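You operate a simulated robot arm through the tools that you are given. There is no shell and no other tool. Be economical: measure what you need, move in short steps, check, and stop when the job is done.

Carry out the task below with a simulated robot arm. There is one attempt and no reset: what you move stays moved.

JOB
Stop oil pump one, isolate it and bleed the line to zero.
Fine: stop it by its button, selector to OFF, bleed knob shut again once the line gauge shows zero.

The check looks at the end state, three seconds after you hand in, the way a careful person would. Anything else that was tipped, shoved, dropped, spilled or broken makes it a failure.

ROBOT AND FRAMES
A 7-joint arm with a two-finger parallel gripper on a trunk, on a base that drives. Base frame: it is fixed to the floor where the robot stands at the start and does not move with it; the origin is under the middle of the robot, x ahead of it, y to its left, z up. Readings come in m, rad, newtons and seconds.
With the tool pointing down near the work surface it reaches from about 0.44 to 0.9 m from the robot's upright axis, wherever it stands. Its first joint turns from -0.297 to 2.199 rad. Places, roughly: black relief knob [1.1, -0.4, 1.1]; blue accumulator valve lever [1, -0.6, 1]; duty selector [0.7, 0.1, 1.1]; line gauge [1.1, -0.4, 1.3]; line gauge cock [1.1, -0.4, 1.2]; orange dump knob [1, -0.6, 1.1]; valve block [1.1, -0.6, 1]; yellow bleed knob [1, -0.6, 1.1]. Payload 1.57 kg.
Tool frame: the origin (TCP) lies between the finger pads and is the grasp point; the fingertips stand 0.03 m ahead of it; z points along the fingers, y is the line along which they close. The gripper opens to 0.08 m. The fingers are 0.017 m wide and 0.012 m thick; the gripper's body (0.04 by 0.082 m) begins 0.08 m behind the TCP.
Orientation is that of the tool frame in the base frame, as [roll, pitch, yaw] about the fixed x, y, z axes, in that order (R = Rz(yaw) Ry(pitch) Rx(roll)). With the fingers straight down and closing along the base's y, the tool's x points along the base's -x, its y along +y and its z along -z.

CONTROLS
- The arm moves only by the tool send_rows. Its argument "commands" is a list that holds one entry, the list of rows, each a list of 7 numbers: the turn, a rotation vector about the base's x, y, z in units of 5 degrees (1.0 is 5 degrees), then the shift along the base's x, y, z in units of 40 mm (1.0 is 40 mm), then the finger opening in m, from 0 to 0.08. In form: [[[wx, wy, wz, tx, ty, tz, hand], ...]]. A call has 1 to 12 rows; each row shifts and turns the commanded pose from where the row before left it. A call with a number of a shift or a turn outside -1 to 1 is refused whole. A row lasts 0.2 s, in which the tool goes at most 0.05 m and 0.15 rad; a call with a longer step from one row to the next is refused whole, and so is a gripper value outside its range. Where a pose cannot be reached the arm comes as near as it can. A force on the tool above 40 N (or 10 N above the force at the start of the call, whichever is more), or a blocked arm, ends the call early, and 0.2 s more pass. Each finger travels about 0.045 m/s and halts on what it meets, pressing with about 23 N; the grip force reading is that of the motor and also rises with nothing between the fingers. The clock runs only during rows and for 0.2 s after the last one: add rows that do not move to give the fingers time. It gives the time, the measured TCP pose, the force on the tool (base axes), the opening and the grip force at its end, in the units of the frame above (readings bear some noise), with the torque about the TCP (base axes, N m) and any sound that the robot's microphone picked up.
- Cameras (640 x 400 px; columns grow to the right, rows downward): "scene" is now at [0.0189, -0.229, 1.3679]; the picture's right is [0.06, -1.00, 0.00], its down [-0.28, -0.02, -0.96] and it looks along [0.96, 0.05, -0.28] (base axes); focal length 249 px, centre (320, 200). "wrist" rides on the gripper at [0.072, -0.007, -0.122] in the tool frame; the picture's right is [0.09, 1.00, 0.00], its down [-0.84, 0.08, -0.54] and it looks along [-0.54, 0.05, 0.84] (tool axes); focal length 238 px, centre (320, 200). There is no depth. A picture from a camera that has moved, and an enlarged one, comes with that camera's place and axes in the base frame and with its lens. The place of the scene camera against the robot may be out by one fixed shift of up to 0.018 m in any direction.
- get_image(camera): a new picture of that camera. It takes no simulated time.
- raise_lower(by): slides the trunk up (or, below 0, down) by that many m; the arm and the scene camera ride with it, the base frame stays. It gives what a move gives, with no picture.
- steer(legs): drives the robot by 1 to 6 legs, each [ahead, left, turn to the left] in m, m and rad, along the robot's own axes; the way and the turn of a leg run together, so that a leg with both is an arc; at most 1.5 m and 3.142 rad a leg. The arm and the cameras ride along, it lands a little off, and it stops where it bumps. It gives what a move gives.
- turn_head(pan, tilt): turns the head with the scene camera to pan (to the left, within 1.902 rad either way) and tilt (down, from -0.506 to 1.204), counted from straight ahead of the robot. It gives what a move gives.
- close_up(camera, box): a new picture of the part [left, top, right, bottom] of that camera's present view, enlarged. It takes no simulated time.
- job_done(): hands the job in; it is judged then, once.

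Go step by step. Nothing tells you exact positions but the pictures and the camera data: compare them with the known pose of the tool, close in by small moves and look again before you grip or let go. The budget is 120 turns and 82 pictures, counting those below and the enlarged ones. Unless the task says otherwise, let go and move clear before handing in, and close with one line.

The tools are called after ">>>" as name(argument=value, ...) on one line, values as JSON. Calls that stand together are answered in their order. send_rows: Moves the arm, as the interface text tells. Its arguments: {"type":"object","properties":{"commands":{"type":"array","items":{"type":"array","items":{"type":"array","items":{"type":"number"}}}}},"required":["commands"]} The other tools are called the same way: raise_lower (by) slides the trunk up or down; steer (legs) drives the base; turn_head (pan, tilt) turns the head that bears the scene camera; get_image (camera) takes a picture; close_up (camera, box) takes an enlarged picture of a part of a camera's view; job_done () hands the job in.

At the start:

```text
t: 0.0
ee_pos: [0.591, 0.0282, 1.3651]
orientation: [-3.141, -0.002, -3.141]
ft_force: [0.2, -0.5, 1.3]
moment: [-0.01, 0.03, 0.01]
opening: 0.0799
gripper_force: 0.1
trunk travel left (down, up): [-0.725, 0.065]
robot x, y, heading: [-0.0021, 0.0007, 0.002]
head pan, tilt: [0.056, 0.283]
```

scene: 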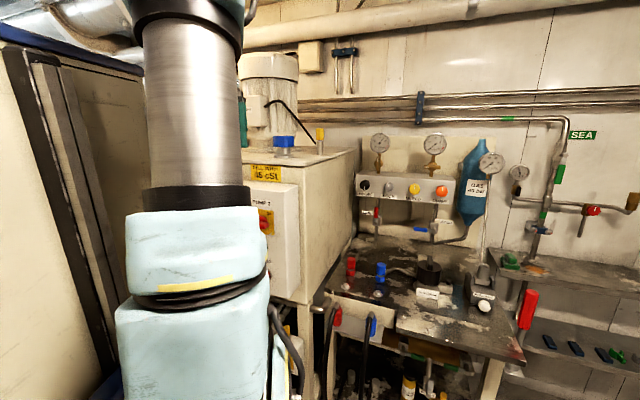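
wrist: 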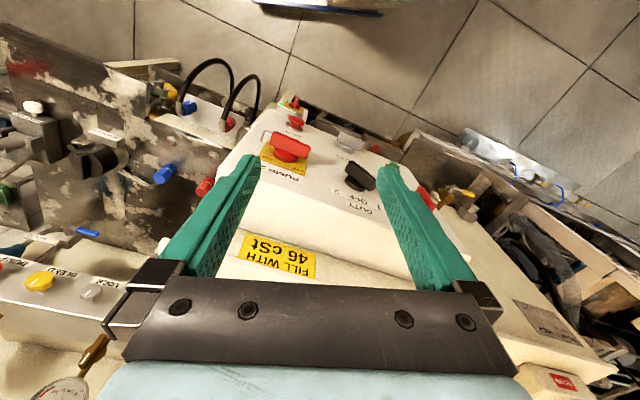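

I see the starter box for the pumps, partly hidden by the arm, and the valve manifold with knobs and gauges to the right. I'll enlarge both before moving.

>>> close_up(camera="scene", box=[340, 120, 540, 245])

>>> close_up(camera="wrist", box=[220, 70, 460, 220])

```text
3.20 times, centred on (440, 182) of scene
camera zoom: at [0.0189, -0.229, 1.3679], right [0.06, -1.0, 0.0], down [-0.28, -0.02, -0.96], along [0.96, 0.05, -0.28], focal length 797 px, centre (-64, 256)
```

zoom: 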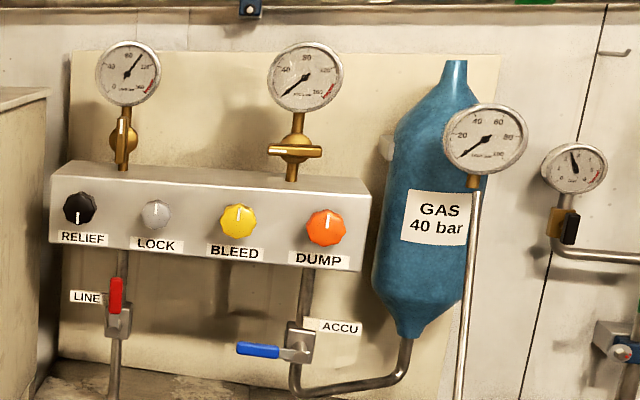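

```text
2.67 times, centred on (340, 145) of wrist
camera zoom: at [0.5182, 0.0228, 1.4867], right [-0.09, 1.0, 0.0], down [0.84, 0.08, 0.54], along [0.54, 0.05, -0.84], focal length 636 px, centre (267, 347)
```

zoom: 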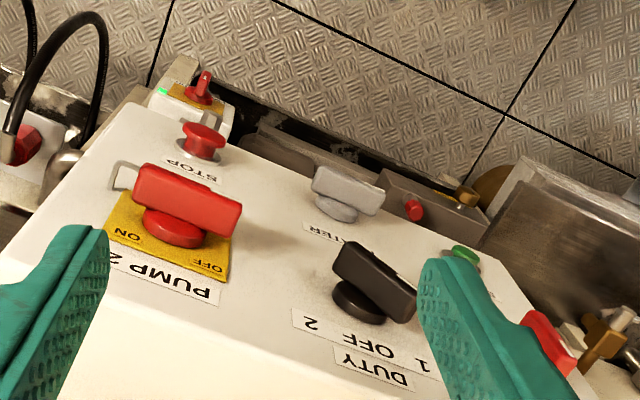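

The panel faces me with the DUTY selector on its left side, and the arm hides part of it. I'll check the space around before backing off.

>>> turn_head(pan=-1.9, tilt=0.6)

>>> get_image(camera="scene")

>>> turn_head(pan=1.9, tilt=0.6)

>>> get_image(camera="scene")

```text
t: 1.9
ee_pos: [0.5903, 0.0294, 1.3632]
orientation: [-3.14, -0.001, 3.141]
ft_force: [0.4, 0.4, 0.1]
moment: [-0.01, -0.01, 0.02]
opening: 0.08
gripper_force: 0.1
trunk travel left (down, up): [-0.725, 0.065]
robot x, y, heading: [-0.0009, -0.0008, -0.004]
head pan, tilt: [-1.901, 0.6]
```

```text
77 pictures are left
camera scene: at [-0.1029, -0.3178, 1.3387], right [-0.95, 0.32, 0.0], down [0.18, 0.53, -0.83], along [-0.27, -0.78, -0.56], focal length 249 px, centre (320, 200)
```

scene: 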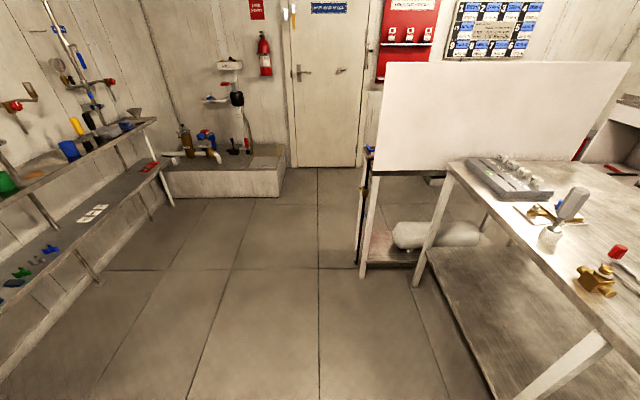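

```text
t: 5.0
ee_pos: [0.59, 0.0295, 1.3643]
orientation: [3.14, 0.0, 3.141]
ft_force: [0.5, 0.5, -0.5]
moment: [-0.04, 0.0, -0.02]
opening: 0.08
gripper_force: 0.0
trunk travel left (down, up): [-0.725, 0.065]
robot x, y, heading: [-0.0013, 0.0003, 0.001]
head pan, tilt: [1.901, 0.6]
```

```text
76 pictures are left
camera scene: at [-0.1029, -0.1505, 1.3387], right [0.95, 0.32, 0.0], down [0.18, -0.53, -0.83], along [-0.27, 0.78, -0.56], focal length 249 px, centre (320, 200)
```

scene: 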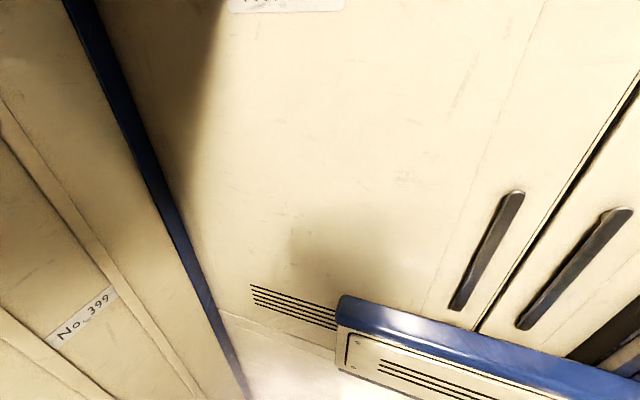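

Behind me a bench stands at about x = -0.65, and a cabinet is to the left. I'll back up 0.2 m and look at the panel from the front.

>>> steer(legs=[[-0.2, 0, 0]])

>>> turn_head(pan=0.15, tilt=0.35)

>>> get_image(camera="scene")

>>> get_image(camera="wrist")

```text
t: 6.8
ee_pos: [0.4386, -0.0013, 1.3631]
orientation: [-3.141, 0.0, 3.093]
ft_force: [-0.2, -0.4, -0.6]
moment: [0.0, 0.0, 0.0]
opening: 0.08
gripper_force: 0.0
trunk travel left (down, up): [-0.725, 0.065]
robot x, y, heading: [-0.1543, -0.0, -0.048]
head pan, tilt: [1.901, 0.6]
stopped in leg 1: the robot was blocked; the commanded pose is now the measured one
```

```text
t: 8.6
ee_pos: [0.4393, -0.0019, 1.3626]
orientation: [-3.14, -0.002, 3.092]
ft_force: [0.0, 0.3, -0.8]
moment: [-0.02, -0.03, 0.03]
opening: 0.08
gripper_force: 0.1
trunk travel left (down, up): [-0.725, 0.065]
robot x, y, heading: [-0.1524, 0.001, -0.049]
head pan, tilt: [0.15, 0.351]
```

```text
75 pictures are left
camera scene: at [-0.1446, -0.2231, 1.3615], right [0.1, -0.99, 0.0], down [-0.34, -0.04, -0.94], along [0.93, 0.1, -0.34], focal length 249 px, centre (320, 200)
```

scene: 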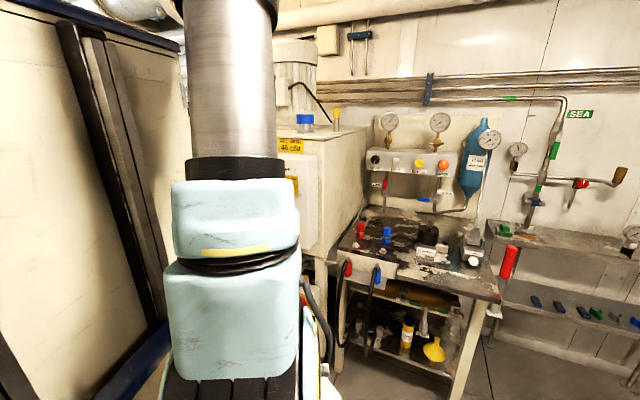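

```text
74 pictures are left
camera wrist: at [0.3669, -0.0043, 1.4864], right [-0.04, 1.0, 0.0], down [0.84, 0.04, 0.54], along [0.54, 0.02, -0.84], focal length 238 px, centre (320, 200)
```

wrist: 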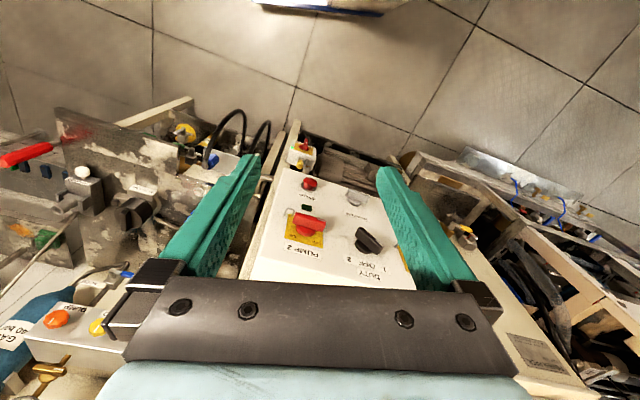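

I bumped lightly at 0.15 m back and stopped there. The wrist camera now sees the whole panel, so I'll enlarge it.

>>> close_up(camera="wrist", box=[240, 125, 440, 290])

```text
2.42 times, centred on (340, 208) of wrist
camera zoom: at [0.3669, -0.0043, 1.4864], right [-0.04, 1.0, 0.0], down [0.84, 0.04, 0.54], along [0.54, 0.02, -0.84], focal length 578 px, centre (272, 182)
```

zoom: 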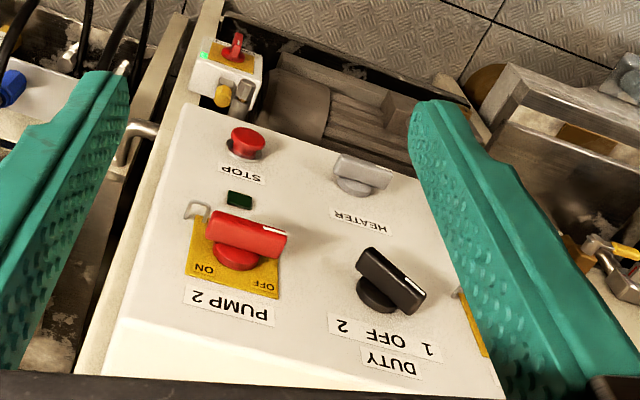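

The panel shows DUTY 1/OFF/2, PUMP 2, STOP and HEATER, and there is a small box below it. I'll close the fingers and tilt the tool up to see what lies to the left and below.

>>> send_rows(commands=[[[0, -1, 0, 0, 0.3, 0.1, 0.04], [0, -1, 0, 0, 0.3, 0.1, 0.0], [0, -1, 0, 0, 0.3, 0.1, 0.0], [0, -1, 0, 0, 0.3, 0.1, 0.0], [0, -1, 0, 0, 0.3, 0.1, 0.0], [0, -1, 0, 0, 0.3, 0, 0.0]]])

>>> get_image(camera="wrist")

>>> get_image(camera="scene")

```text
t: 10.0
ee_pos: [0.4401, 0.0707, 1.3835]
orientation: [3.114, 0.523, 3.084]
ft_force: [0.6, -0.8, -0.3]
moment: [0.01, 0.02, 0.0]
opening: 0.0
gripper_force: 21.1
trunk travel left (down, up): [-0.725, 0.065]
robot x, y, heading: [-0.1544, -0.0039, -0.046]
head pan, tilt: [0.15, 0.351]
```

```text
72 pictures are left
camera wrist: at [0.3159, 0.0679, 1.4534], right [-0.04, 1.0, -0.02], down [0.46, 0.04, 0.89], along [0.89, 0.02, -0.46], focal length 238 px, centre (320, 200)
```

wrist: 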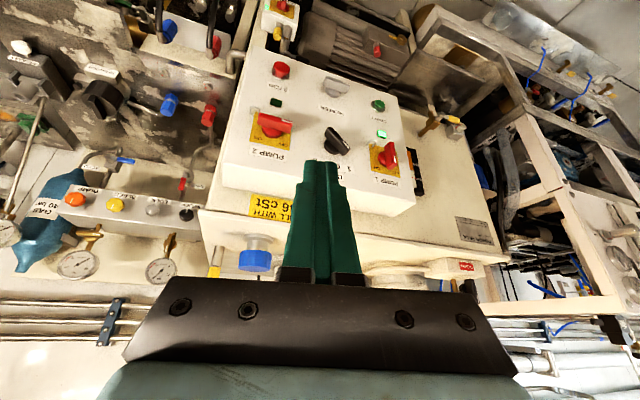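

```text
71 pictures are left
camera scene: at [-0.1444, -0.2233, 1.3615], right [0.1, -0.99, 0.0], down [-0.34, -0.04, -0.94], along [0.93, 0.1, -0.34], focal length 249 px, centre (320, 200)
```

scene: 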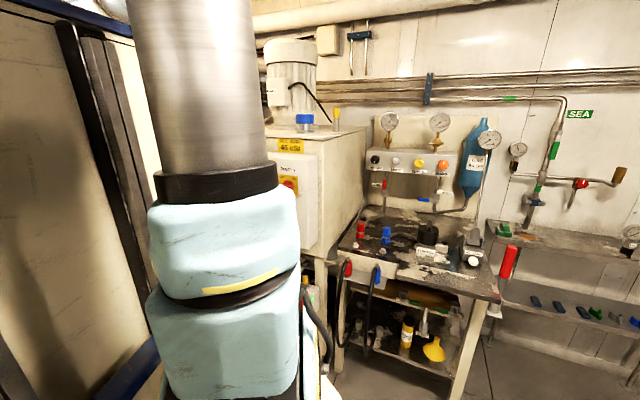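

>>> close_up(camera="wrist", box=[220, 40, 430, 200])

```text
2.50 times, centred on (325, 120) of wrist
camera zoom: at [0.3159, 0.0679, 1.4534], right [-0.04, 1.0, -0.02], down [0.46, 0.04, 0.89], along [0.89, 0.02, -0.46], focal length 596 px, centre (308, 400)
```

zoom: 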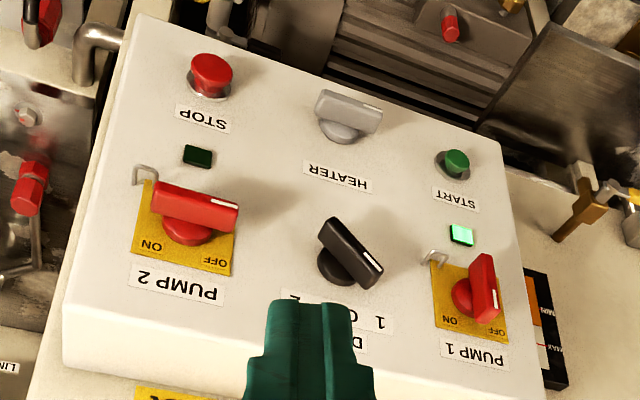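

The panel, read upright, has PUMP 1 on the left with its lamp lit and running, DUTY in the middle (on 1), and START and STOP along the bottom. Triangulated, the panel is vertical at about x = 0.67 and yawed about 17°, with STOP near (0.657, -0.02, 0.956). I'll bring the tool horizontal, square to the panel.

>>> send_rows(commands=[[[0, 0, -0.92, 0, 0, 0, 0.0], [0, 0, -0.92, 0, 0, 0, 0.0], [0, 0, -0.92, 0, 0, 0, 0.0], [-0.29, -0.957, 0, 0, 0, 0, 0.0], [-0.29, -0.957, 0, 0, 0, 0, 0.0], [-0.29, -0.957, 0, 0, 0, 0, 0.0], [-0.29, -0.957, 0, 0, 0, 0, 0.0], [-0.29, -0.957, 0, 0, 0, 0, 0.0], [-0.29, -0.957, 0, 0, 0, 0, 0.0], [-0.29, -0.957, 0, 0, 0, 0, 0.0], [-0.29, -0.957, 0, 0, 0, 0, 0.0], [-0.29, -0.957, 0, 0, 0, 0, 0.0]]])

>>> get_image(camera="wrist")

>>> get_image(camera="scene")

```text
t: 12.7
ee_pos: [0.4563, 0.079, 1.4593]
orientation: [2.414, 1.338, 2.157]
ft_force: [-0.3, 0.5, 0.2]
moment: [0.02, 0.03, -0.01]
opening: 0.0001
gripper_force: 21.5
trunk travel left (down, up): [-0.725, 0.065]
robot x, y, heading: [-0.1547, -0.0012, -0.051]
head pan, tilt: [0.15, 0.351]
stopped in row 12: the arm was blocked; the commanded pose is now the measured one
```

```text
69 pictures are left
camera wrist: at [0.328, 0.1161, 1.4098], right [0.25, 0.97, 0.06], down [-0.39, 0.04, 0.92], along [0.88, -0.26, 0.39], focal length 238 px, centre (320, 200)
```

wrist: 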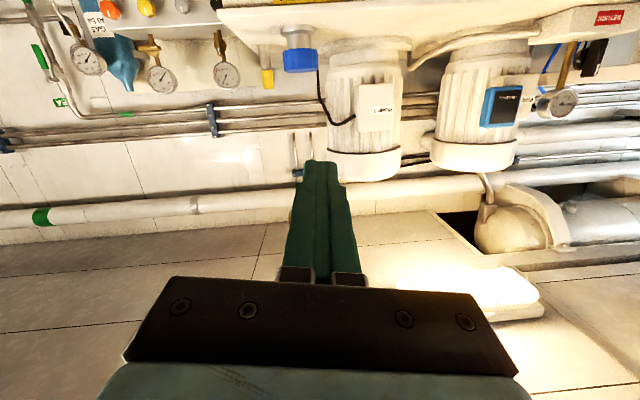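

```text
68 pictures are left
camera scene: at [-0.1444, -0.2246, 1.3585], right [0.1, -0.99, 0.0], down [-0.34, -0.03, -0.94], along [0.93, 0.1, -0.34], focal length 249 px, centre (320, 200)
```

scene: 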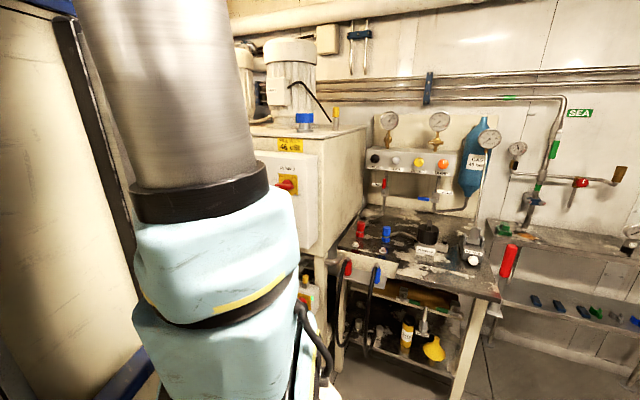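

The arm folded to a limit here, high and close in. I'll move forward and down toward the STOP standoff, keeping clear of the panel face.

>>> send_rows(commands=[[[0, 0, 0, 0.23, -0.17, -0.8, 0.0], [0, 0, 0, 0.23, -0.17, -0.9, 0.0], [0, 0, 0, 0.23, -0.17, -0.9, 0.0], [0, 0, 0, 0.23, -0.17, -0.9, 0.0], [0, 0, 0, 0.23, -0.17, -0.9, 0.0], [0, 0, 0, 0.23, -0.17, -0.9, 0.0], [0, 0, 0, 0.23, -0.17, -0.9, 0.0], [0, 0, 0, 0.23, -0.17, -0.9, 0.0]]])

>>> get_image(camera="wrist")

>>> get_image(camera="scene")

```text
t: 13.4
ee_pos: [0.4843, 0.0972, 1.4781]
orientation: [1.731, 1.248, 1.52]
ft_force: [0.0, 0.0, 0.2]
moment: [-0.05, 0.04, 0.04]
opening: 0.0
gripper_force: 21.2
trunk travel left (down, up): [-0.725, 0.065]
robot x, y, heading: [-0.1528, -0.0018, -0.043]
head pan, tilt: [0.15, 0.351]
stopped in row 3: the arm was blocked; the commanded pose is now the measured one
```

```text
67 pictures are left
camera wrist: at [0.3642, 0.1384, 1.4149], right [0.21, 0.95, 0.23], down [-0.53, -0.09, 0.85], along [0.82, -0.29, 0.48], focal length 238 px, centre (320, 200)
```

wrist: 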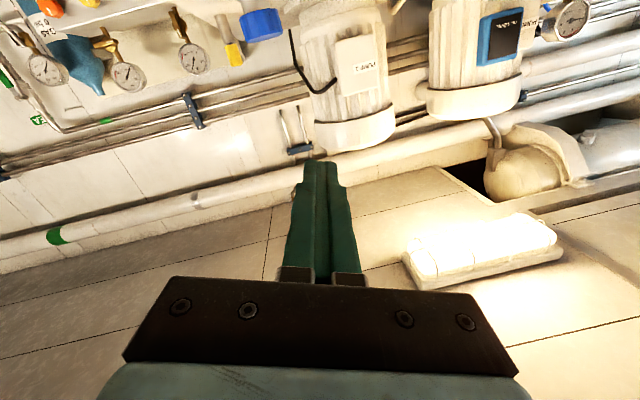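

```text
66 pictures are left
camera scene: at [-0.1421, -0.2211, 1.359], right [0.1, -0.99, 0.0], down [-0.34, -0.04, -0.94], along [0.93, 0.1, -0.35], focal length 249 px, centre (320, 200)
```

scene: 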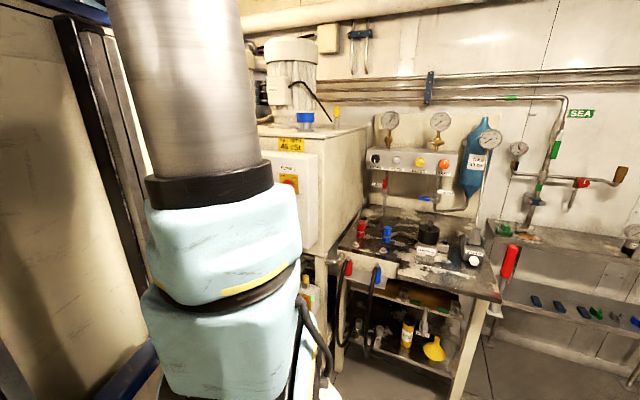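

The arm sits at a wrist limit at this height. I'll undo part of the tilt, then use the trunk to lower the arm and retry the tilt further out.

>>> send_rows(commands=[[[0.29, 0.957, 0, 0, 0, 0, 0.0], [0.29, 0.957, 0, 0, 0, 0, 0.0], [0.29, 0.957, 0, 0, 0, 0, 0.0], [0.29, 0.957, 0, 0, 0, 0, 0.0], [0.29, 0.957, 0, 0, 0, 0, 0.0], [0.29, 0.957, 0, 0, 0, 0, 0.0], [0.29, 0.957, 0, 0, 0, 0, 0.0], [0.29, 0.957, 0, 0, 0, 0, 0.0], [0.29, 0.957, 0, 0, 0, 0, 0.0]]])

>>> raise_lower(by=-0.3)

>>> get_image(camera="wrist")

>>> get_image(camera="scene")

```text
t: 15.4
ee_pos: [0.4773, 0.0982, 1.4772]
orientation: [2.791, 0.658, 2.458]
ft_force: [-1.1, -0.4, -0.6]
moment: [0.01, -0.02, -0.01]
opening: 0.0
gripper_force: 21.4
trunk travel left (down, up): [-0.725, 0.065]
robot x, y, heading: [-0.1546, -0.0059, -0.048]
head pan, tilt: [0.15, 0.351]
```

```text
t: 17.1
ee_pos: [0.4824, 0.0881, 1.4115]
orientation: [2.499, 0.672, 2.25]
ft_force: [0.0, -0.1, -0.3]
moment: [-0.01, 0.0, -0.01]
opening: 0.0001
gripper_force: 21.3
trunk travel left (down, up): [-0.559, 0.231]
robot x, y, heading: [-0.1515, -0.0017, -0.044]
head pan, tilt: [0.15, 0.351]
stopped: the arm was blocked; the commanded pose is now the measured one
```

```text
65 pictures are left
camera wrist: at [0.3485, 0.1279, 1.4408], right [0.34, 0.85, 0.41], down [0.02, -0.44, 0.9], along [0.94, -0.3, -0.17], focal length 238 px, centre (320, 200)
```

wrist: 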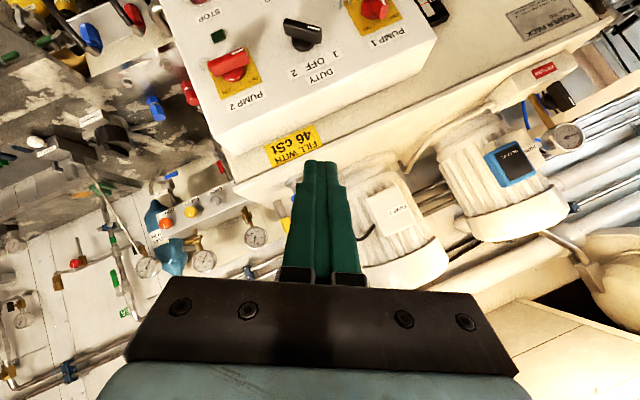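

```text
64 pictures are left
camera scene: at [-0.1452, -0.2249, 1.1926], right [0.1, -0.99, 0.0], down [-0.34, -0.03, -0.94], along [0.93, 0.1, -0.34], focal length 249 px, centre (320, 200)
```

scene: 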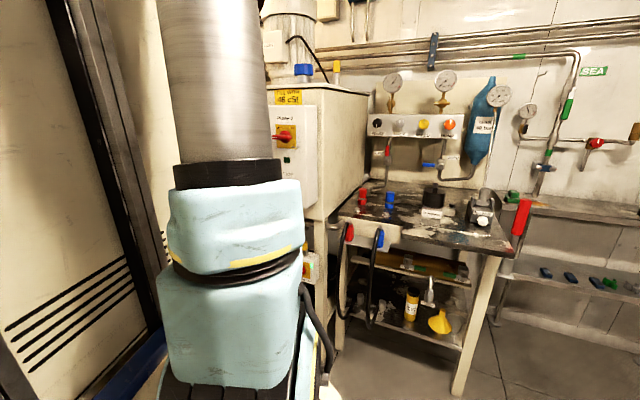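

Lowering was blocked part-way, so something on the arm may be touching. I'll look up at the arm with the head.

>>> turn_head(pan=0.7, tilt=-0.4)

>>> get_image(camera="scene")

```text
t: 18.2
ee_pos: [0.4812, 0.0892, 1.4098]
orientation: [2.506, 0.672, 2.26]
ft_force: [-0.3, -0.5, -0.4]
moment: [0.03, -0.05, 0.02]
opening: 0.0
gripper_force: 21.4
trunk travel left (down, up): [-0.559, 0.231]
robot x, y, heading: [-0.1541, -0.0042, -0.049]
head pan, tilt: [0.7, -0.4]
```

```text
63 pictures are left
camera scene: at [-0.1802, -0.1908, 1.2599], right [0.61, -0.79, 0.0], down [0.31, 0.24, -0.92], along [0.73, 0.56, 0.39], focal length 249 px, centre (320, 200)
```

scene: 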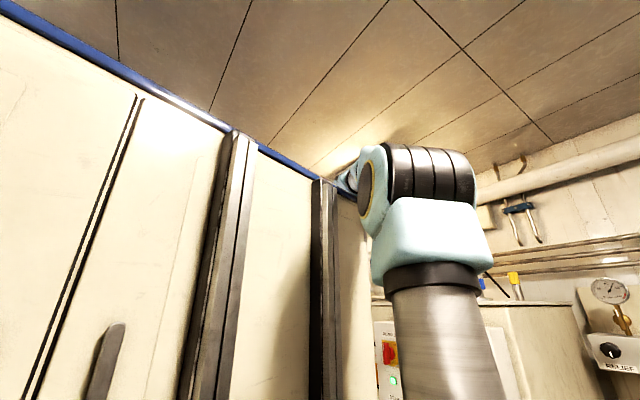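

The elbow has swung left against the tall cabinet. I'll drive right 0.3 m to give the arm room.

>>> steer(legs=[[0.02, -0.3, 0]])

>>> get_image(camera="scene")

```text
t: 20.3
ee_pos: [0.4879, -0.2071, 1.4109]
orientation: [2.507, 0.67, 2.263]
ft_force: [0.4, 0.1, -0.1]
moment: [-0.02, -0.02, 0.0]
opening: 0.0
gripper_force: 21.2
trunk travel left (down, up): [-0.559, 0.231]
robot x, y, heading: [-0.1459, -0.3046, -0.039]
head pan, tilt: [0.7, -0.4]
```

```text
62 pictures are left
camera scene: at [-0.1727, -0.4904, 1.2603], right [0.61, -0.79, 0.0], down [0.31, 0.24, -0.92], along [0.73, 0.56, 0.39], focal length 249 px, centre (320, 200)
```

scene: 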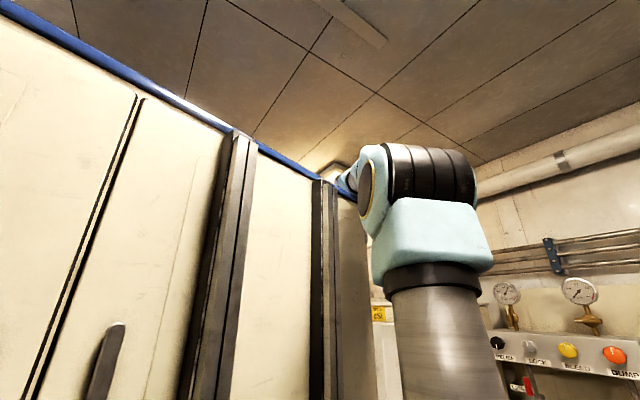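

The "cabinet" moves along with me, so it is part of the robot itself, and the elbow had drifted toward it. I'll bring the tool back to a clean 45° pose straight ahead, to free the elbow.

>>> send_rows(commands=[[[-0.68, 0.16, 0.575, 0, -0.375, -0.34, 0], [-0.68, 0.16, 0.575, 0, -0.375, -0.34, 0], [-0.68, 0.16, 0.575, 0, -0.375, -0.34, 0], [-0.68, 0.16, 0.575, 0, -0.375, -0.34, 0], [-0.68, 0.16, 0.575, 0, -0.375, -0.34, 0], [-0.68, 0.16, 0.575, 0, -0.375, -0.34, 0], [-0.68, 0.16, 0.575, 0, -0.375, -0.34, 0], [-0.68, 0.16, 0.575, 0, -0.375, -0.34, 0]]])

>>> get_image(camera="scene")

```text
t: 22.1
ee_pos: [0.4881, -0.3274, 1.2996]
orientation: [-3.138, 0.786, 3.11]
ft_force: [0.1, -0.1, -0.4]
moment: [-0.01, -0.01, 0.0]
opening: 0.0
gripper_force: 21.5
trunk travel left (down, up): [-0.559, 0.231]
robot x, y, heading: [-0.1473, -0.3066, -0.045]
head pan, tilt: [0.7, -0.4]
```

```text
61 pictures are left
camera scene: at [-0.172, -0.4886, 1.2604], right [0.61, -0.79, 0.0], down [0.31, 0.24, -0.92], along [0.73, 0.56, 0.39], focal length 249 px, centre (320, 200)
```

scene: 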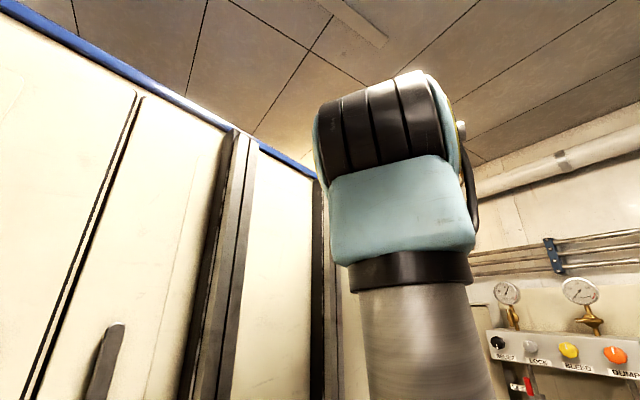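

That tracked cleanly and the elbow is free. Next I'll lower the trunk.

>>> raise_lower(by=-0.25)

>>> turn_head(pan=0.5, tilt=0.1)

>>> get_image(camera="scene")

```text
t: 24.7
ee_pos: [0.4896, -0.328, 1.0504]
orientation: [-3.138, 0.785, 3.108]
ft_force: [0.1, 0.1, 0.1]
moment: [-0.03, 0.02, 0.0]
opening: 0.0002
gripper_force: 21.5
trunk travel left (down, up): [-0.309, 0.481]
robot x, y, heading: [-0.1436, -0.3021, -0.049]
head pan, tilt: [0.7, -0.4]
```

```text
t: 25.6
ee_pos: [0.4879, -0.3277, 1.0499]
orientation: [-3.139, 0.784, 3.108]
ft_force: [-0.6, 0.4, 0.2]
moment: [-0.02, 0.03, 0.02]
opening: 0.0
gripper_force: 21.2
trunk travel left (down, up): [-0.309, 0.481]
robot x, y, heading: [-0.1463, -0.3051, -0.04]
head pan, tilt: [0.499, 0.099]
```

```text
60 pictures are left
camera scene: at [-0.1473, -0.4929, 0.9685], right [0.44, -0.9, 0.0], down [-0.09, -0.04, -1.0], along [0.89, 0.44, -0.1], focal length 249 px, centre (320, 200)
```

scene: 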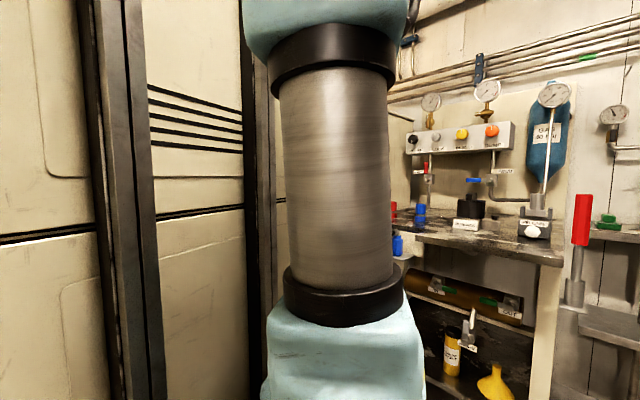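

Now I'll try tilting to horizontal at this height, moving slightly forward.

>>> send_rows(commands=[[[0, -1, 0, 0.2, 0, 0, 0], [0, -1, 0, 0.2, 0, 0, 0], [0, -1, 0, 0.2, 0, 0, 0], [0, -1, 0, 0.2, 0, 0, 0], [0, -1, 0, 0.2, 0, 0, 0], [0, -1, 0, 0.2, 0, 0, 0], [0, -1, 0, 0.2, 0, 0, 0], [0, -1, 0, 0.2, 0, 0, 0]]])

>>> get_image(camera="wrist")

```text
t: 27.4
ee_pos: [0.5388, -0.3361, 1.0455]
orientation: [3.085, 1.373, 3.016]
ft_force: [0.9, -0.1, 0.3]
moment: [0.0, 0.02, -0.01]
opening: 0.0
gripper_force: 21.6
out of reach, approached as far as the arm can: row 7, 8
trunk travel left (down, up): [-0.309, 0.481]
robot x, y, heading: [-0.1483, -0.3029, -0.039]
head pan, tilt: [0.499, 0.099]
```

```text
59 pictures are left
camera wrist: at [0.4058, -0.3338, 0.9989], right [0.05, 1.0, -0.08], down [-0.36, 0.09, 0.93], along [0.93, -0.02, 0.37], focal length 238 px, centre (320, 200)
```

wrist: 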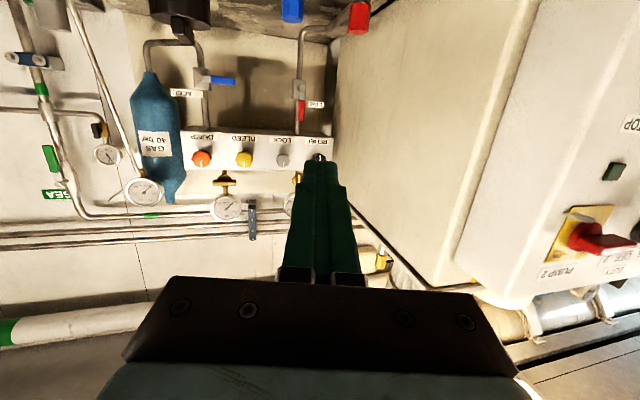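

The tool is 79° up, close to square, and the manifold is visible beside it. I'll drive left to bring it in front of the panel, turn slightly to face it, and lower the trunk a little.

>>> steer(legs=[[0, 0.36, 0], [0, 0, -0.12]])

>>> raise_lower(by=-0.1)

>>> get_image(camera="wrist")

```text
t: 30.3
ee_pos: [0.5475, -0.0596, 1.0458]
orientation: [3.075, 1.374, 2.882]
ft_force: [0.1, -0.1, -0.1]
moment: [0.03, -0.01, -0.03]
opening: 0.0
gripper_force: 21.5
trunk travel left (down, up): [-0.309, 0.481]
robot x, y, heading: [-0.1282, 0.0605, -0.159]
head pan, tilt: [0.499, 0.099]
```

```text
t: 31.6
ee_pos: [0.5466, -0.0592, 0.9463]
orientation: [3.073, 1.372, 2.882]
ft_force: [0.4, 0.7, -1.0]
moment: [-0.01, 0.01, 0.01]
opening: 0.0001
gripper_force: 21.0
trunk travel left (down, up): [-0.209, 0.581]
robot x, y, heading: [-0.1277, 0.0608, -0.164]
head pan, tilt: [0.499, 0.099]
```

```text
58 pictures are left
camera wrist: at [0.4142, -0.0389, 0.8998], right [0.17, 0.98, -0.08], down [-0.35, 0.13, 0.93], along [0.92, -0.13, 0.37], focal length 238 px, centre (320, 200)
```

wrist: 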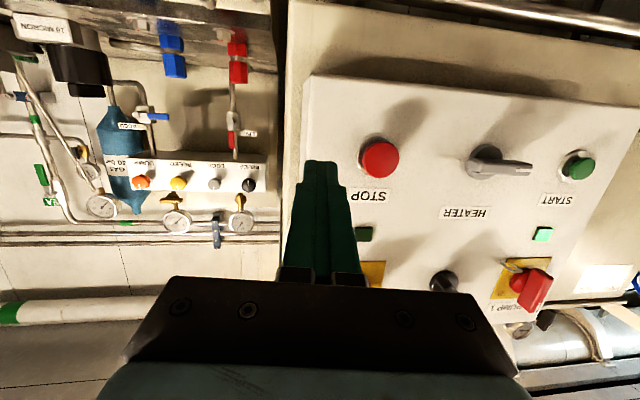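

STOP reads at about (0.657, -0.017, 0.95), which agrees with the earlier fix. I'll move the closed fingertips to 2 cm in front of it.

>>> send_rows(commands=[[[0, 0, 0, 0, 0.34, 0.06, 0], [0, 0, 0, 0, 0.34, 0.06, 0], [0, 0, 0, 0.39, 0.34, 0.06, 0], [0, 0, 0, 0.39, 0.34, 0.06, 0], [0, 0, 0, 0.39, 0, 0, 0], [0, 0, 0, 0.36, 0, 0, 0]]])

>>> get_image(camera="wrist")

```text
t: 33.0
ee_pos: [0.609, -0.0007, 0.9575]
orientation: [3.077, 1.378, 2.888]
ft_force: [1.5, 1.6, 0.0]
moment: [-0.02, 0.0, -0.04]
opening: 0.0001
gripper_force: 21.2
trunk travel left (down, up): [-0.209, 0.581]
robot x, y, heading: [-0.1317, 0.0577, -0.166]
head pan, tilt: [0.499, 0.099]
```

```text
57 pictures are left
camera wrist: at [0.4762, 0.0187, 0.9112], right [0.17, 0.98, -0.08], down [-0.35, 0.13, 0.93], along [0.92, -0.13, 0.37], focal length 238 px, centre (320, 200)
```

wrist: 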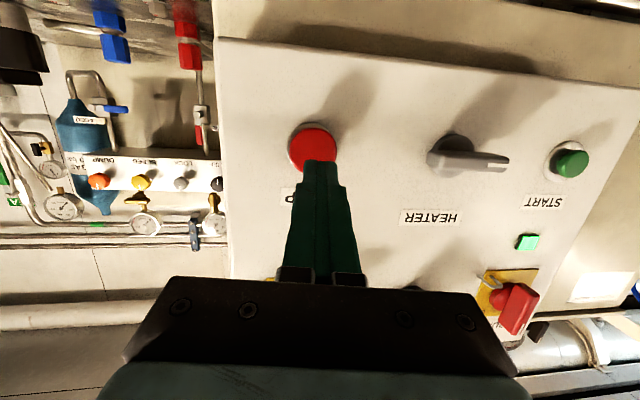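

Aligned; the button is just a few mm lower. I'll press along the panel normal in small steps.

>>> send_rows(commands=[[[0, 0, 0, 0.144, -0.05, -0.12, 0], [0, 0, 0, 0.144, -0.05, 0, 0], [0, 0, 0, 0.144, -0.044, 0, 0], [0, 0, 0, 0.144, -0.044, 0, 0], [0, 0, 0, 0.1, -0.03, 0, 0]]])

>>> get_image(camera="wrist")

```text
t: 34.2
ee_pos: [0.6341, -0.0135, 0.9507]
orientation: [3.075, 1.372, 2.883]
ft_force: [-20.5, 0.7, -3.9]
moment: [0.06, 0.09, -0.24]
opening: 0.0
gripper_force: 20.7
trunk travel left (down, up): [-0.209, 0.581]
robot x, y, heading: [-0.1312, 0.06, -0.162]
head pan, tilt: [0.499, 0.099]
heard: click
```

```text
56 pictures are left
camera wrist: at [0.5019, 0.0076, 0.9044], right [0.17, 0.98, -0.08], down [-0.35, 0.13, 0.93], along [0.92, -0.13, 0.37], focal length 238 px, centre (320, 200)
```

wrist: 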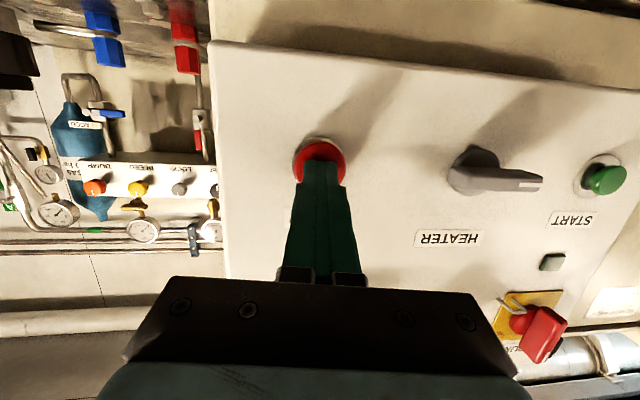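

Click heard and the PUMP 1 lamp is out. I'll back off and rise toward the DUTY selector.

>>> send_rows(commands=[[[0, 0, 0, -0.3, 0.1, 0, 0], [0, 0, 0, -0.5, 0.3, 0, 0], [0, 0, 0, -0.5, 0.5, 0, 0], [0, 0, 0, 0, 0.5, 0, 0], [0, 0, 0, 0, 0.5, 0, 0]]])

>>> raise_lower(by=0.13)

>>> get_image(camera="wrist")

```text
t: 35.6
ee_pos: [0.6037, -0.007, 0.9432]
orientation: [3.067, 1.36, 2.762]
ft_force: [0.3, 0.3, -0.3]
moment: [0.0, 0.02, -0.02]
opening: 0.0
gripper_force: 21.3
trunk travel left (down, up): [-0.209, 0.581]
robot x, y, heading: [-0.1308, 0.0611, -0.168]
head pan, tilt: [0.499, 0.099]
stopped in row 5: the arm was blocked; the commanded pose is now the measured one
```

```text
t: 37.2
ee_pos: [0.6058, -0.004, 1.0702]
orientation: [3.074, 1.355, 2.777]
ft_force: [0.7, 0.8, 0.4]
moment: [0.0, 0.02, 0.0]
opening: 0.0
gripper_force: 21.2
trunk travel left (down, up): [-0.339, 0.451]
robot x, y, heading: [-0.1293, 0.0627, -0.169]
head pan, tilt: [0.499, 0.099]
```

```text
55 pictures are left
camera wrist: at [0.4745, 0.0307, 1.0264], right [0.28, 0.96, -0.08], down [-0.32, 0.17, 0.93], along [0.91, -0.23, 0.35], focal length 238 px, centre (320, 200)
```

wrist: 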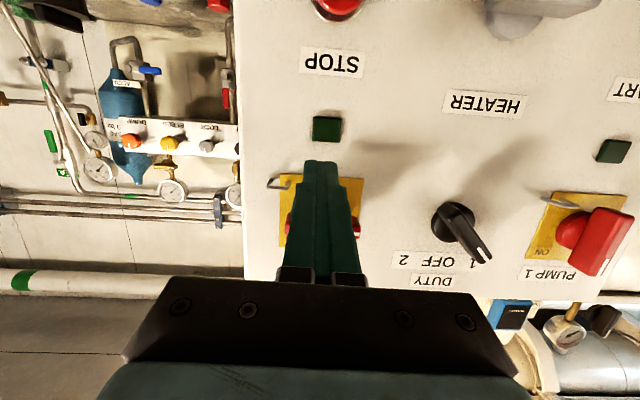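

The DUTY handle points up-left to 1; its centre is near (0.70, 0.105, 1.11), and OFF is straight up. I'll shift the base left rather than the arm.

>>> steer(legs=[[-0.02, 0.14, 0]])

>>> get_image(camera="wrist")

```text
t: 38.5
ee_pos: [0.6217, 0.1332, 1.0701]
orientation: [3.074, 1.356, 2.767]
ft_force: [-0.9, 0.4, -1.4]
moment: [0.0, 0.03, -0.01]
opening: 0.0001
gripper_force: 21.2
trunk travel left (down, up): [-0.339, 0.451]
robot x, y, heading: [-0.115, 0.2026, -0.173]
head pan, tilt: [0.499, 0.099]
```

```text
54 pictures are left
camera wrist: at [0.4914, 0.1681, 1.0267], right [0.28, 0.96, -0.08], down [-0.32, 0.17, 0.93], along [0.91, -0.24, 0.35], focal length 238 px, centre (320, 200)
```

wrist: 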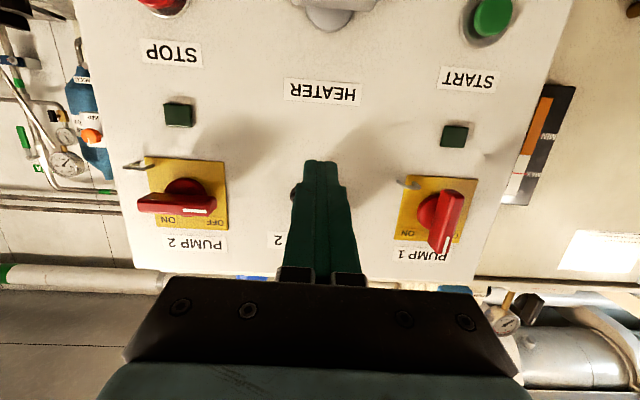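

>>> close_up(camera="wrist", box=[380, 150, 500, 280])

>>> close_up(camera="wrist", box=[120, 140, 240, 270])

```text
3.08 times, centred on (440, 215) of wrist
camera zoom: at [0.4914, 0.1681, 1.0267], right [0.28, 0.96, -0.08], down [-0.32, 0.17, 0.93], along [0.91, -0.24, 0.35], focal length 733 px, centre (-49, 154)
```

zoom: 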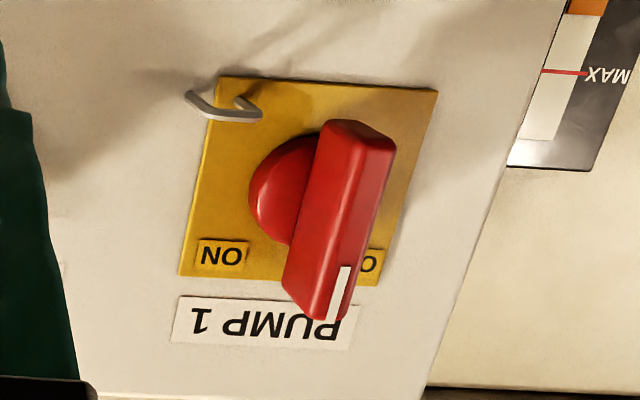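

```text
3.08 times, centred on (180, 205) of wrist
camera zoom: at [0.4914, 0.1681, 1.0267], right [0.28, 0.96, -0.08], down [-0.32, 0.17, 0.93], along [0.91, -0.24, 0.35], focal length 733 px, centre (751, 185)
```

zoom: 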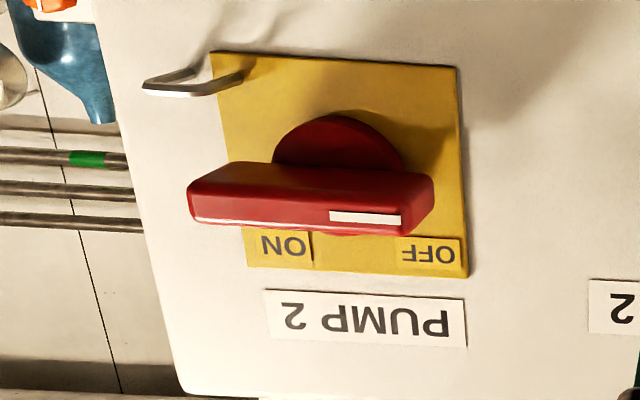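

PUMP 1 isolator is ON (mark up) and OFF is a quarter turn left, as on PUMP 2. For DUTY, I'll put the fingertips left of the handle tip, then push it right to OFF.

>>> steer(legs=[[0, 0.058, 0]])

>>> raise_lower(by=0.07)

>>> get_image(camera="wrist")

```text
t: 39.5
ee_pos: [0.6401, 0.185, 1.0698]
orientation: [3.078, 1.355, 2.76]
ft_force: [0.8, -0.5, 0.1]
moment: [0.0, 0.0, 0.03]
opening: 0.0001
gripper_force: 21.1
trunk travel left (down, up): [-0.339, 0.451]
robot x, y, heading: [-0.0995, 0.261, -0.18]
head pan, tilt: [0.499, 0.099]
```

```text
t: 40.6
ee_pos: [0.64, 0.1861, 1.1415]
orientation: [3.076, 1.359, 2.757]
ft_force: [0.0, -0.3, -0.5]
moment: [-0.01, -0.03, 0.03]
opening: 0.0001
gripper_force: 21.2
trunk travel left (down, up): [-0.409, 0.381]
robot x, y, heading: [-0.097, 0.262, -0.178]
head pan, tilt: [0.499, 0.099]
```

```text
51 pictures are left
camera wrist: at [0.5096, 0.2219, 1.0976], right [0.3, 0.95, -0.08], down [-0.31, 0.17, 0.93], along [0.9, -0.25, 0.35], focal length 238 px, centre (320, 200)
```

wrist: 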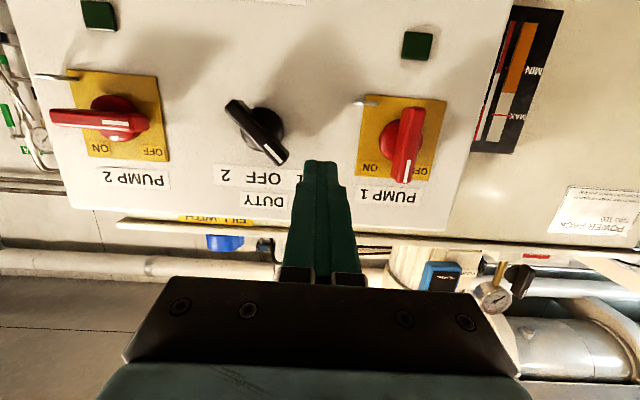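

The handle tip is at about (0.689, 0.138, 1.136) and my fingertips are 2 cm clear on its left. I'll advance 4 cm, then push right about 3 cm.

>>> send_rows(commands=[[[0, 0, 0, 0.251, -0.076, 0, 0], [0, 0, 0, 0.251, -0.076, 0, 0], [0, 0, 0, 0.251, -0.076, 0, 0], [0, 0, 0, 0.251, -0.076, 0, 0], [0, 0, 0, -0.054, -0.18, 0, 0], [0, 0, 0, -0.054, -0.18, 0, 0], [0, 0, 0, -0.054, -0.18, 0, 0], [0, 0, 0, -0.054, -0.18, 0, 0]]])

>>> get_image(camera="wrist")

```text
t: 42.4
ee_pos: [0.6704, 0.1418, 1.1385]
orientation: [3.091, 1.353, 2.765]
ft_force: [0.5, -0.4, 0.1]
moment: [-0.06, -0.02, 0.01]
opening: 0.0
gripper_force: 21.0
trunk travel left (down, up): [-0.409, 0.381]
robot x, y, heading: [-0.0924, 0.2658, -0.178]
head pan, tilt: [0.499, 0.099]
```

```text
50 pictures are left
camera wrist: at [0.5395, 0.1803, 1.0949], right [0.3, 0.95, -0.08], down [-0.31, 0.18, 0.93], along [0.9, -0.26, 0.35], focal length 238 px, centre (320, 200)
```

wrist: 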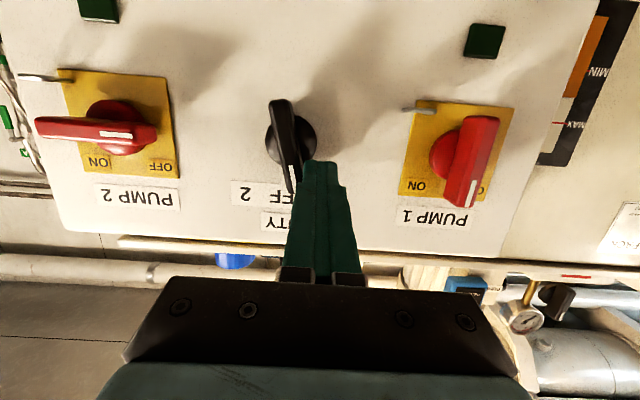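

The handle has swung close to vertical. I'll check it enlarged.

>>> close_up(camera="wrist", box=[220, 80, 360, 240])

```text
2.50 times, centred on (290, 160) of wrist
camera zoom: at [0.5395, 0.1803, 1.0949], right [0.3, 0.95, -0.08], down [-0.31, 0.18, 0.93], along [0.9, -0.26, 0.35], focal length 596 px, centre (395, 300)
```

zoom: 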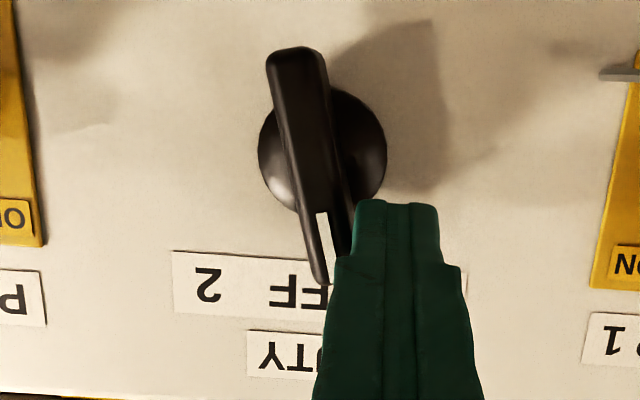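

It is about 10° short of OFF, so I'll push a few more mm.

>>> send_rows(commands=[[[0, 0, 0, -0.02, -0.07, 0, 0], [0, 0, 0, -0.02, -0.07, 0, 0], [0, 0, 0, 0, 0, 0, 0]]])

>>> close_up(camera="wrist", box=[220, 80, 360, 240])

```text
t: 43.2
ee_pos: [0.6667, 0.1417, 1.1407]
orientation: [3.088, 1.362, 2.771]
ft_force: [0.9, 0.5, 0.2]
moment: [-0.01, 0.0, 0.01]
opening: 0.0002
gripper_force: 21.5
trunk travel left (down, up): [-0.409, 0.381]
robot x, y, heading: [-0.0936, 0.2605, -0.175]
head pan, tilt: [0.499, 0.099]
```

```text
2.50 times, centred on (290, 160) of wrist
camera zoom: at [0.5371, 0.1779, 1.0975], right [0.3, 0.95, -0.08], down [-0.32, 0.18, 0.93], along [0.9, -0.25, 0.35], focal length 596 px, centre (395, 300)
```

zoom: 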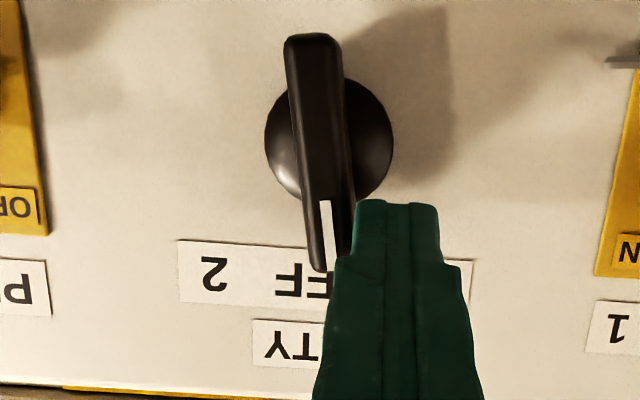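

A touch more is needed to bring it to true vertical.

>>> send_rows(commands=[[[0, 0, 0, -0.02, -0.06, 0, 0], [0, 0, 0, -0.018, -0.06, 0, 0], [0, 0, 0, 0, 0, 0, 0]]])

>>> close_up(camera="wrist", box=[220, 80, 360, 240])

```text
t: 44.0
ee_pos: [0.6652, 0.138, 1.1418]
orientation: [3.089, 1.36, 2.771]
ft_force: [0.3, 2.4, 3.2]
moment: [-0.01, -0.03, 0.09]
opening: 0.0002
gripper_force: 21.2
trunk travel left (down, up): [-0.409, 0.381]
robot x, y, heading: [-0.1, 0.2615, -0.175]
head pan, tilt: [0.499, 0.099]
```

```text
2.50 times, centred on (290, 160) of wrist
camera zoom: at [0.5358, 0.1738, 1.0977], right [0.29, 0.95, -0.08], down [-0.32, 0.17, 0.93], along [0.9, -0.25, 0.35], focal length 596 px, centre (395, 300)
```

zoom: 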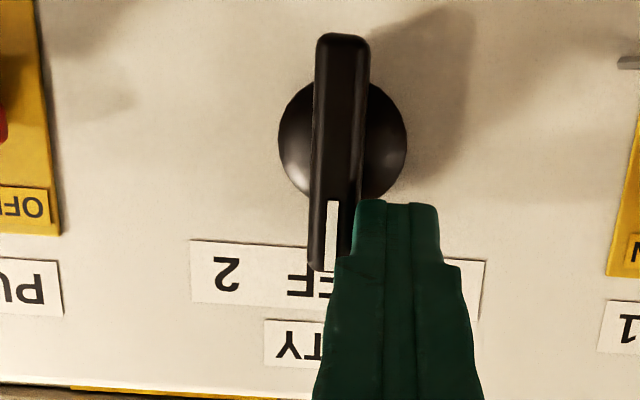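

Vertical now. I'll slide off and back away, then verify.

>>> send_rows(commands=[[[0, 0, 0, 0.02, 0.06, 0, 0], [0, 0, 0, -0.251, 0.076, 0, 0], [0, 0, 0, -0.251, 0.076, 0, 0], [0, 0, 0, -0.251, 0.076, 0, 0], [0, 0, 0, -0.251, 0.076, 0, 0], [0, 0, 0, 0, 0, 0, 0]]])

>>> get_image(camera="wrist")

```text
t: 45.4
ee_pos: [0.6262, 0.1518, 1.1414]
orientation: [3.089, 1.358, 2.771]
ft_force: [0.4, -0.7, 1.0]
moment: [0.02, -0.01, -0.02]
opening: 0.0
gripper_force: 21.1
trunk travel left (down, up): [-0.409, 0.381]
robot x, y, heading: [-0.0957, 0.2578, -0.179]
head pan, tilt: [0.499, 0.099]
```

```text
46 pictures are left
camera wrist: at [0.4967, 0.188, 1.0972], right [0.29, 0.95, -0.08], down [-0.32, 0.17, 0.93], along [0.9, -0.25, 0.35], focal length 238 px, centre (320, 200)
```

wrist: 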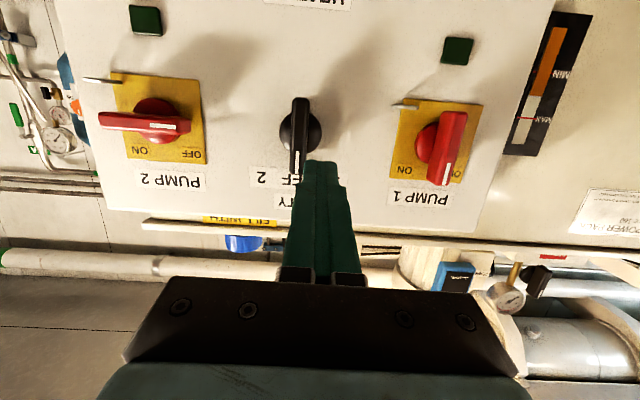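

DUTY is at OFF. Next is the PUMP 1 isolator: I plan to grip its vertical handle and roll it a quarter turn left. First I'll test that roll in free air.

>>> send_rows(commands=[[[-0.957, 0.29, 0, 0, 0, 0, 0], [-0.957, 0.29, 0, 0, 0, 0, 0], [-0.957, 0.29, 0, 0, 0, 0, 0], [-0.957, 0.29, 0, 0, 0, 0, 0], [-0.957, 0.29, 0, 0, 0, 0, 0], [-0.957, 0.29, 0, 0, 0, 0, 0], [-0.957, 0.29, 0, 0, 0, 0, 0], [-0.957, 0.29, 0, 0, 0, 0, 0], [-0.957, 0.29, 0, 0, 0, 0, 0], [-0.957, 0.29, 0, 0, 0, 0, 0], [-0.957, 0.29, 0, 0, 0, 0, 0], [-0.957, 0.29, 0, 0, 0, 0, 0]]])

```text
t: 48.0
ee_pos: [0.6279, 0.1422, 1.1427]
orientation: [-1.673, 0.529, -2.119]
ft_force: [-0.2, 0.5, 0.4]
moment: [0.01, -0.01, -0.02]
opening: 0.0
gripper_force: 21.5
trunk travel left (down, up): [-0.409, 0.381]
robot x, y, heading: [-0.0965, 0.2622, -0.176]
head pan, tilt: [0.499, 0.099]
```

>>> send_rows(commands=[[[-0.957, 0.29, 0, 0, 0, 0, 0], [-0.957, 0.29, 0, 0, 0, 0, 0], [-0.957, 0.29, 0, 0, 0, 0, 0], [-0.957, 0.29, 0, 0, 0, 0, 0], [-0.957, 0.29, 0, 0, 0, 0, 0], [-0.957, 0.29, 0, 0, 0, 0, 0]]])

>>> get_image(camera="wrist")

```text
t: 49.4
ee_pos: [0.6288, 0.1432, 1.141]
orientation: [-1.55, 0.017, -2.084]
ft_force: [0.1, 0.3, -0.1]
moment: [0.01, 0.05, 0.02]
opening: 0.0
gripper_force: 21.2
trunk travel left (down, up): [-0.409, 0.381]
robot x, y, heading: [-0.0987, 0.2655, -0.174]
head pan, tilt: [0.499, 0.099]
```

```text
45 pictures are left
camera wrist: at [0.4861, 0.1405, 1.1446], right [-0.02, -0.08, -1.0], down [-0.06, 1.0, -0.07], along [1.0, 0.06, -0.02], focal length 238 px, centre (320, 200)
```

wrist: 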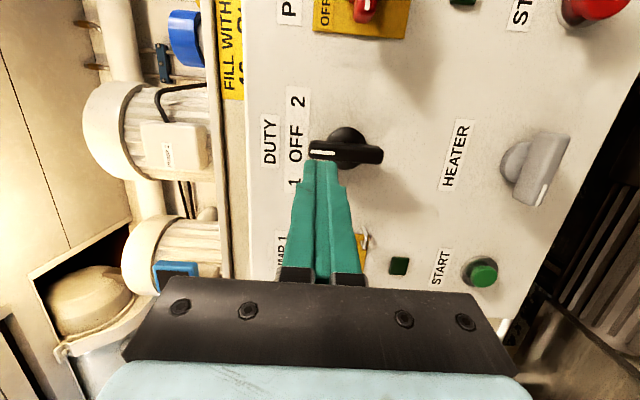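

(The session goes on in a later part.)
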